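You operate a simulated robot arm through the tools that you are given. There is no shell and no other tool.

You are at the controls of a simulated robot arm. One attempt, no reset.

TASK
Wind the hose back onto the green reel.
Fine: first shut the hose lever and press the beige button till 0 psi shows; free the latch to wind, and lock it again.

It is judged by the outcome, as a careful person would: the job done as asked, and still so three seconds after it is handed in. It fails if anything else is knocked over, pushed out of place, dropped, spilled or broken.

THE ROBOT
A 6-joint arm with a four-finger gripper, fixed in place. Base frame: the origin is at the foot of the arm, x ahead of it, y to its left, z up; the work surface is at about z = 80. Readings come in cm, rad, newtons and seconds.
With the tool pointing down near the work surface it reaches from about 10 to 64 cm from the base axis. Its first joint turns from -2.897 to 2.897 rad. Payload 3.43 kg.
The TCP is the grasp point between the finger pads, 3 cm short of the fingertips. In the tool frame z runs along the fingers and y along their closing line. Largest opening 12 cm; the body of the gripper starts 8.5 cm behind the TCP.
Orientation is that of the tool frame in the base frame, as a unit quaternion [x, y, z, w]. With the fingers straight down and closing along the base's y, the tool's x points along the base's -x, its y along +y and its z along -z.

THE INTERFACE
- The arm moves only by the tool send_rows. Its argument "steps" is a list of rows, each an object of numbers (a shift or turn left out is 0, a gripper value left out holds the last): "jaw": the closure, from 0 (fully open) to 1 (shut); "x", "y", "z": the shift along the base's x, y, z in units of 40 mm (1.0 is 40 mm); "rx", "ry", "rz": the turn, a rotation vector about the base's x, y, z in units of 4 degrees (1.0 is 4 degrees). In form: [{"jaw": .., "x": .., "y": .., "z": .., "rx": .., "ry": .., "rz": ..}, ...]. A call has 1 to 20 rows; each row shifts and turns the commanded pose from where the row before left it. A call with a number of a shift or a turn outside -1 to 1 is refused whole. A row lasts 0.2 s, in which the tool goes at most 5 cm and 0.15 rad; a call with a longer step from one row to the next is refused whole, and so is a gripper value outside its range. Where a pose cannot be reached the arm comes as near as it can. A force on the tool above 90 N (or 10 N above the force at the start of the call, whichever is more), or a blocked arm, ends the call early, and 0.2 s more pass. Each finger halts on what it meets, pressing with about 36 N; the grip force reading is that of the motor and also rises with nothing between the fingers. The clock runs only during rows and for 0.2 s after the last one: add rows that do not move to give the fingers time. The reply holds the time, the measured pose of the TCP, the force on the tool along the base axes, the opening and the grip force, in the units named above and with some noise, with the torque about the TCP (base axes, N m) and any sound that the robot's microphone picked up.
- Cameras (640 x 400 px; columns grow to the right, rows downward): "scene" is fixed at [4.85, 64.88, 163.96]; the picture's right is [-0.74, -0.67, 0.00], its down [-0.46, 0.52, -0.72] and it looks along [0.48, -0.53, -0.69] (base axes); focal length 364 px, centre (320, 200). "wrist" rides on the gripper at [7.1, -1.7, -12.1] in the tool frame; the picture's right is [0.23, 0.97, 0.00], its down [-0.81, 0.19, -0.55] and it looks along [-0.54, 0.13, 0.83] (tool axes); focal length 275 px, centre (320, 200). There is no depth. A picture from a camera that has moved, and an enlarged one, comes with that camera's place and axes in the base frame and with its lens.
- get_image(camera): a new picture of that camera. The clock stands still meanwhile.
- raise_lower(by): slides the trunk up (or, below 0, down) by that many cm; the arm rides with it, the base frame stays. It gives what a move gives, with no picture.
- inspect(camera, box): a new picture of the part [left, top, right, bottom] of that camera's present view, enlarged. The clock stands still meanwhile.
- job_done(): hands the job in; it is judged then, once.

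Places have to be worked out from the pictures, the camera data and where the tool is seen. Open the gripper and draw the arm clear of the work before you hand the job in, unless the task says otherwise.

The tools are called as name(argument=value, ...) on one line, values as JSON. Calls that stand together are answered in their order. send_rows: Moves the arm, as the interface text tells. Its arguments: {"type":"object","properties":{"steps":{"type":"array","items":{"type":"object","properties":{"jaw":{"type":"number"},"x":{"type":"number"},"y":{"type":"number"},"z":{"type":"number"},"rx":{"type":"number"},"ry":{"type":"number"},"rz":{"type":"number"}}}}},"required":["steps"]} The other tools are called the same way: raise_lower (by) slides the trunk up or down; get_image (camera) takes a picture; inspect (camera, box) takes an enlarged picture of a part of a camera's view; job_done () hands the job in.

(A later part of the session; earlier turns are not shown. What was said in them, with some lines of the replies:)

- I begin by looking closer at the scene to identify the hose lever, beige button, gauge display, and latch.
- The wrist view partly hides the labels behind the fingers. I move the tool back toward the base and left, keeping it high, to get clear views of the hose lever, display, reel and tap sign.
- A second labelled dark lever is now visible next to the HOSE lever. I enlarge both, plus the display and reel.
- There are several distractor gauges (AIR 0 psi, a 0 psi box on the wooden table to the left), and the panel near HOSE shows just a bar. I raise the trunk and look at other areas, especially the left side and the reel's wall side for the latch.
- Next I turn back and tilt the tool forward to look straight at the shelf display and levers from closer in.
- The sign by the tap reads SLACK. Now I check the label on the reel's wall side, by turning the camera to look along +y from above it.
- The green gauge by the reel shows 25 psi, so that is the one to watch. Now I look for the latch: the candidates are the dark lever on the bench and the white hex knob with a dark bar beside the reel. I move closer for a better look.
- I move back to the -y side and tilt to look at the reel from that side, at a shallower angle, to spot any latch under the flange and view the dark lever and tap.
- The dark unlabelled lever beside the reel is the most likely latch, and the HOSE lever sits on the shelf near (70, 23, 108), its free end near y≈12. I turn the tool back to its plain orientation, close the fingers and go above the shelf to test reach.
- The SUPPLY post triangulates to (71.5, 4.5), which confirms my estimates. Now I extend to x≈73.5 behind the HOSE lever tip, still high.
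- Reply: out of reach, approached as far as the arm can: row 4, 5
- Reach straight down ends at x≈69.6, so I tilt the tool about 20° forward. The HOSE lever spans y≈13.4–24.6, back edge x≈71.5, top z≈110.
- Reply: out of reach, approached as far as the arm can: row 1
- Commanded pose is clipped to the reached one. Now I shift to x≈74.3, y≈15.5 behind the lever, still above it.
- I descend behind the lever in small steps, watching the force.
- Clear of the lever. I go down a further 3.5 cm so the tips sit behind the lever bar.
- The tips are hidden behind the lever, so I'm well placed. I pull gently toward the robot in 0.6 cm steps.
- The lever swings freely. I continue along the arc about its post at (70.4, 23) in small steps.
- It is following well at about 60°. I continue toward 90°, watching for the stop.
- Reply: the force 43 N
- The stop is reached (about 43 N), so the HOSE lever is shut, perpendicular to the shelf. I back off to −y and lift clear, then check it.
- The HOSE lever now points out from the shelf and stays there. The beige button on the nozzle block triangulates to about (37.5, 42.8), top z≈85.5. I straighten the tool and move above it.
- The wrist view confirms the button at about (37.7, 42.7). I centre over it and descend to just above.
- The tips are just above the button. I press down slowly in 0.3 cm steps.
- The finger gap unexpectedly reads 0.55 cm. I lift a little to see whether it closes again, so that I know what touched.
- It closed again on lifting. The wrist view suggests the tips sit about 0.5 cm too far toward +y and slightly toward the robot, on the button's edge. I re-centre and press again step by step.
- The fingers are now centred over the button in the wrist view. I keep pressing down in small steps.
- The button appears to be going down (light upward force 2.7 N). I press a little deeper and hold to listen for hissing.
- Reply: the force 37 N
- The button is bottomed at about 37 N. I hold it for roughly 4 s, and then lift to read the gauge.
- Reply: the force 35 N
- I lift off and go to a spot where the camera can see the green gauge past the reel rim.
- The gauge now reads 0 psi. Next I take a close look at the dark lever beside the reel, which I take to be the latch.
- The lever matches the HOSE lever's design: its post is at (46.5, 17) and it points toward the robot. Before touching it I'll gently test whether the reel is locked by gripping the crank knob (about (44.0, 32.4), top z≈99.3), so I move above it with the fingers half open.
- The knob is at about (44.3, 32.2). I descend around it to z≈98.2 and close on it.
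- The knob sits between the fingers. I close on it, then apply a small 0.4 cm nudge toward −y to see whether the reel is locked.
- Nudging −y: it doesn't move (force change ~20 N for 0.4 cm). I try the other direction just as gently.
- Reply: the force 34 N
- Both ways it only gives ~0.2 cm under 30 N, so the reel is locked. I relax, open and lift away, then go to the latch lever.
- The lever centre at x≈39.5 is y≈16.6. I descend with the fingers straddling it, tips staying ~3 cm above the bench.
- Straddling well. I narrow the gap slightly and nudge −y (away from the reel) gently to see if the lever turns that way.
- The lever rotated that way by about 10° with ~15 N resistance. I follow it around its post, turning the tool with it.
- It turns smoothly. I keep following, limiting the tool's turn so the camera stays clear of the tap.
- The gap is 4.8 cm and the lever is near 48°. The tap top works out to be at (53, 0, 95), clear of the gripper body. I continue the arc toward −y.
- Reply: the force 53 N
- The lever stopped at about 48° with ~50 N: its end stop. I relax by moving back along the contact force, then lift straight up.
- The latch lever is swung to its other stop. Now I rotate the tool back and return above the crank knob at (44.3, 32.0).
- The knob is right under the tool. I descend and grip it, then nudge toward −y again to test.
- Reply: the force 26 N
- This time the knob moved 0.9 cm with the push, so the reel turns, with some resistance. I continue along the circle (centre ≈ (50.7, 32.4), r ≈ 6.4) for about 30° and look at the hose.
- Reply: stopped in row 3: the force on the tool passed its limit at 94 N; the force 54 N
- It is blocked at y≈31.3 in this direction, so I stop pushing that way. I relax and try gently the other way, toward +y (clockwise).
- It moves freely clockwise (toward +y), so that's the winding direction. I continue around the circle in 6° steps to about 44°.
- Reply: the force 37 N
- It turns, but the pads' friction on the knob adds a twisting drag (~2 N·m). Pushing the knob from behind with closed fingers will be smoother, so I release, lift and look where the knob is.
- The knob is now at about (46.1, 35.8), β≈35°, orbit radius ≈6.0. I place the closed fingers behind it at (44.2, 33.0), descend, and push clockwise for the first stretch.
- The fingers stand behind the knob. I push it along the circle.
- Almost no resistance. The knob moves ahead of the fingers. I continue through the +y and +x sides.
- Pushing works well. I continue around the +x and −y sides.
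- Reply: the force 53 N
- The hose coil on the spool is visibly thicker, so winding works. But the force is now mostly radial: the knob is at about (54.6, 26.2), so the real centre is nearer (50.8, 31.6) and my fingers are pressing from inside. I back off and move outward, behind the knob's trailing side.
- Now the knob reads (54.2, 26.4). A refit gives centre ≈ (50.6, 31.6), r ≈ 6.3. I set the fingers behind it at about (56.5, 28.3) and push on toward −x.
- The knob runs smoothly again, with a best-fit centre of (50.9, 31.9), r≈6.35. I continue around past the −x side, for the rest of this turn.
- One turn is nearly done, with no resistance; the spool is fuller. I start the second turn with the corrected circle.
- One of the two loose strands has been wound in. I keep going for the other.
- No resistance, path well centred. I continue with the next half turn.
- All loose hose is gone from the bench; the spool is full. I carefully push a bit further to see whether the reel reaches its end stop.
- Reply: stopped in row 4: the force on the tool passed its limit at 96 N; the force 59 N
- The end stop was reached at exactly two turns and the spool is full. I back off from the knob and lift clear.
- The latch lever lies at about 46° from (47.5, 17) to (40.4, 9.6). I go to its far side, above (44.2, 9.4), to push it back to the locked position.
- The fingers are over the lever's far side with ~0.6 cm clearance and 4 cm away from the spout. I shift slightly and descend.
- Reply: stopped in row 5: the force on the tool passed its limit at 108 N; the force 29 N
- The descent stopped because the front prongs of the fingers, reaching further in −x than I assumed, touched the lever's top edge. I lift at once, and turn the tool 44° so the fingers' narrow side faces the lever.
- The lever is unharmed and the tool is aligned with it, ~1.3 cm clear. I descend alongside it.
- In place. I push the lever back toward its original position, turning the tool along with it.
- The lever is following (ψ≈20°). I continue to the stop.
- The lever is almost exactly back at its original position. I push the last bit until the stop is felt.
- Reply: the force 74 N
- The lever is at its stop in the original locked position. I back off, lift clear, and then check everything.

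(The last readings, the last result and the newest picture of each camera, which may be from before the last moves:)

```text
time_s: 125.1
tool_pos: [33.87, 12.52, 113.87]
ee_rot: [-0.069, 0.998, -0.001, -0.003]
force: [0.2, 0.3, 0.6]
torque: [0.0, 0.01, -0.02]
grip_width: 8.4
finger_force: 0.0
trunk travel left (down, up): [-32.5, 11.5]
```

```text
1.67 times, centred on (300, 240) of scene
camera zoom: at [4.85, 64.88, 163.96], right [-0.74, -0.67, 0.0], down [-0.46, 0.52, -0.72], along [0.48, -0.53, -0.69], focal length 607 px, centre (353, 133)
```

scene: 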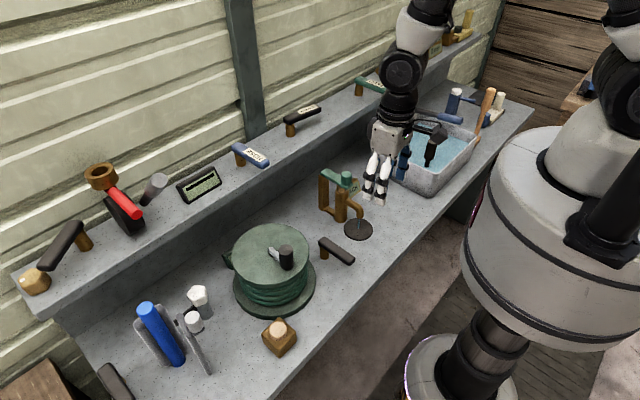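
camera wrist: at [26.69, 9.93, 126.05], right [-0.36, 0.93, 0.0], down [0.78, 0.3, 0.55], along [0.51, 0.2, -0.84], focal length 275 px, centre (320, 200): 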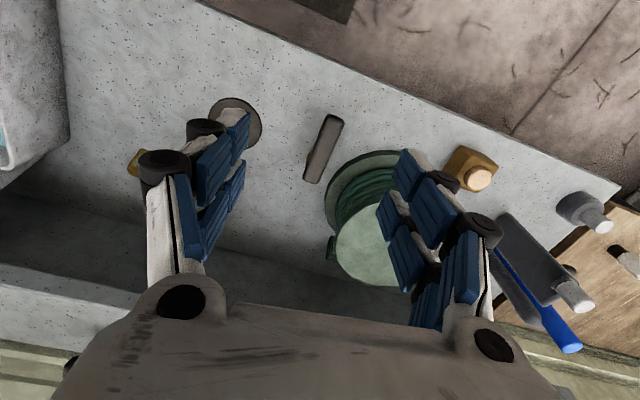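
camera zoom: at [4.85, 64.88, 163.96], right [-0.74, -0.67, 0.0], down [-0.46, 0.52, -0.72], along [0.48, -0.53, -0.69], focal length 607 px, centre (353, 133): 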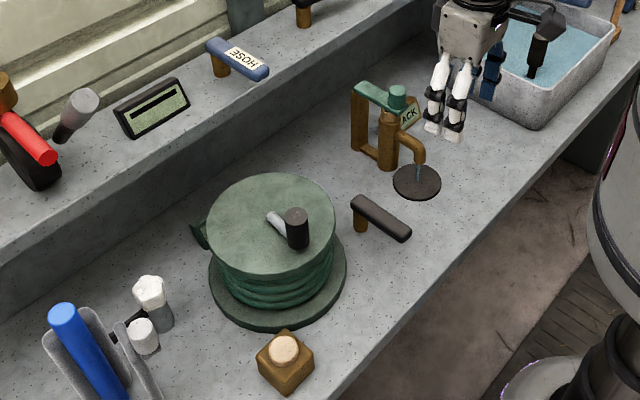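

The hose is wound and the latch and HOSE lever look right. For a last check I look at the gauge once more from above.

send_rows(steps=[{"z": 0.9, "rz": -1}, {"z": 0.9, "rz": -1}, {"x": 0.9, "y": 0.4}, {"x": 0.9, "y": 0.4}, {"x": 0.9, "y": 0.4}, {"x": 0.9, "y": 0.4}, {"x": 0.9, "y": 0.4}, {"x": 0.9, "y": 0.4}, {"x": 0.5, "y": 0.4}, {}])

inspect(camera="wrist", box=[260, 40, 460, 170])

```text
time_s: 127.3
tool_pos: [57.24, 23.68, 121.32]
ee_rot: [0.001, 1.0, -0.001, -0.003]
force: [-0.4, -0.9, -0.2]
torque: [-0.02, -0.04, 0.02]
grip_width: 8.41
finger_force: 0.1
trunk travel left (down, up): [-32.5, 11.5]
```

```text
3.08 times, centred on (360, 105) of wrist
camera zoom: at [49.95, 22.07, 133.28], right [-0.23, 0.97, 0.0], down [0.81, 0.19, 0.55], along [0.53, 0.13, -0.84], focal length 847 px, centre (197, 492)
```

zoom: 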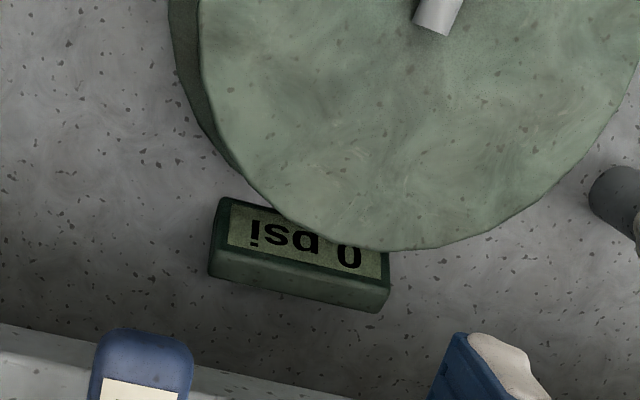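

The gauge still shows 0 psi. I open the gripper and draw the arm back clear of the work.

send_rows(steps=[{"x": -0.9, "z": 0.3, "jaw": 0}, {"x": -0.9, "z": 0.3}, {"x": -0.9, "y": -0.3}, {"x": -0.9, "y": -0.3}, {"x": -0.9, "y": -0.3}, {"x": -0.8, "y": -0.3}, {"x": -0.8, "y": -0.3}, {}, {}, {}])

get_image(camera="scene")

```text
time_s: 129.5
tool_pos: [32.92, 17.76, 123.59]
ee_rot: [0.002, 1.0, 0.0, -0.003]
force: [0.6, -1.0, -0.1]
torque: [-0.01, 0.06, -0.01]
grip_width: 11.99
finger_force: 0.1
trunk travel left (down, up): [-32.5, 11.5]
```

```text
taken
```

scene: 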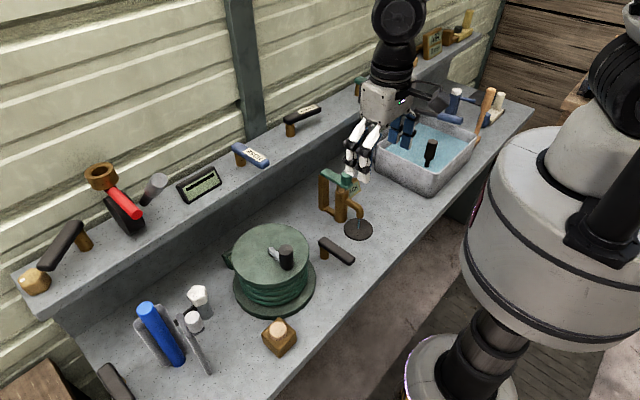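

The HOSE lever is shut, the gauge reads 0 psi, the hose is fully wound on, and the latch lever is back in its locked position. The gripper is open and clear, so I hand the job in.

job_done()

```text
The job is handed in.
```

The hose is wound fully back onto the green reel, and I've handed the job in. No verdict has come back yet.

- **Hose lever:** the HOSE lever is turned to its stop, pointing out from the shelf. I took that end as shut.
- **Pressure:** I held the beige button down until the green gauge by the reel went from 25 psi to 0. It still read 0 at the end.
- **Latch:** it has no label, so I took it to be the dark lever beside the reel. The crank would not turn until I swung that lever over, and afterwards I pushed it back to its original stop. I did not tug the crank again to confirm it had locked.
- **Winding:** two full clockwise turns brought the reel to its end stop, with no loose hose left on the bench.

I bumped things harder than I meant to a few times:
- Before I found the winding direction, I pushed the crank the wrong way against its stop, at about 94 N.
- I hit the end stop at about 96 N when the winding finished.
- The fingers came down on top of the latch lever at about 108 N. It showed no damage and still turned freely.

As far as I could see, nothing else was moved or knocked over.
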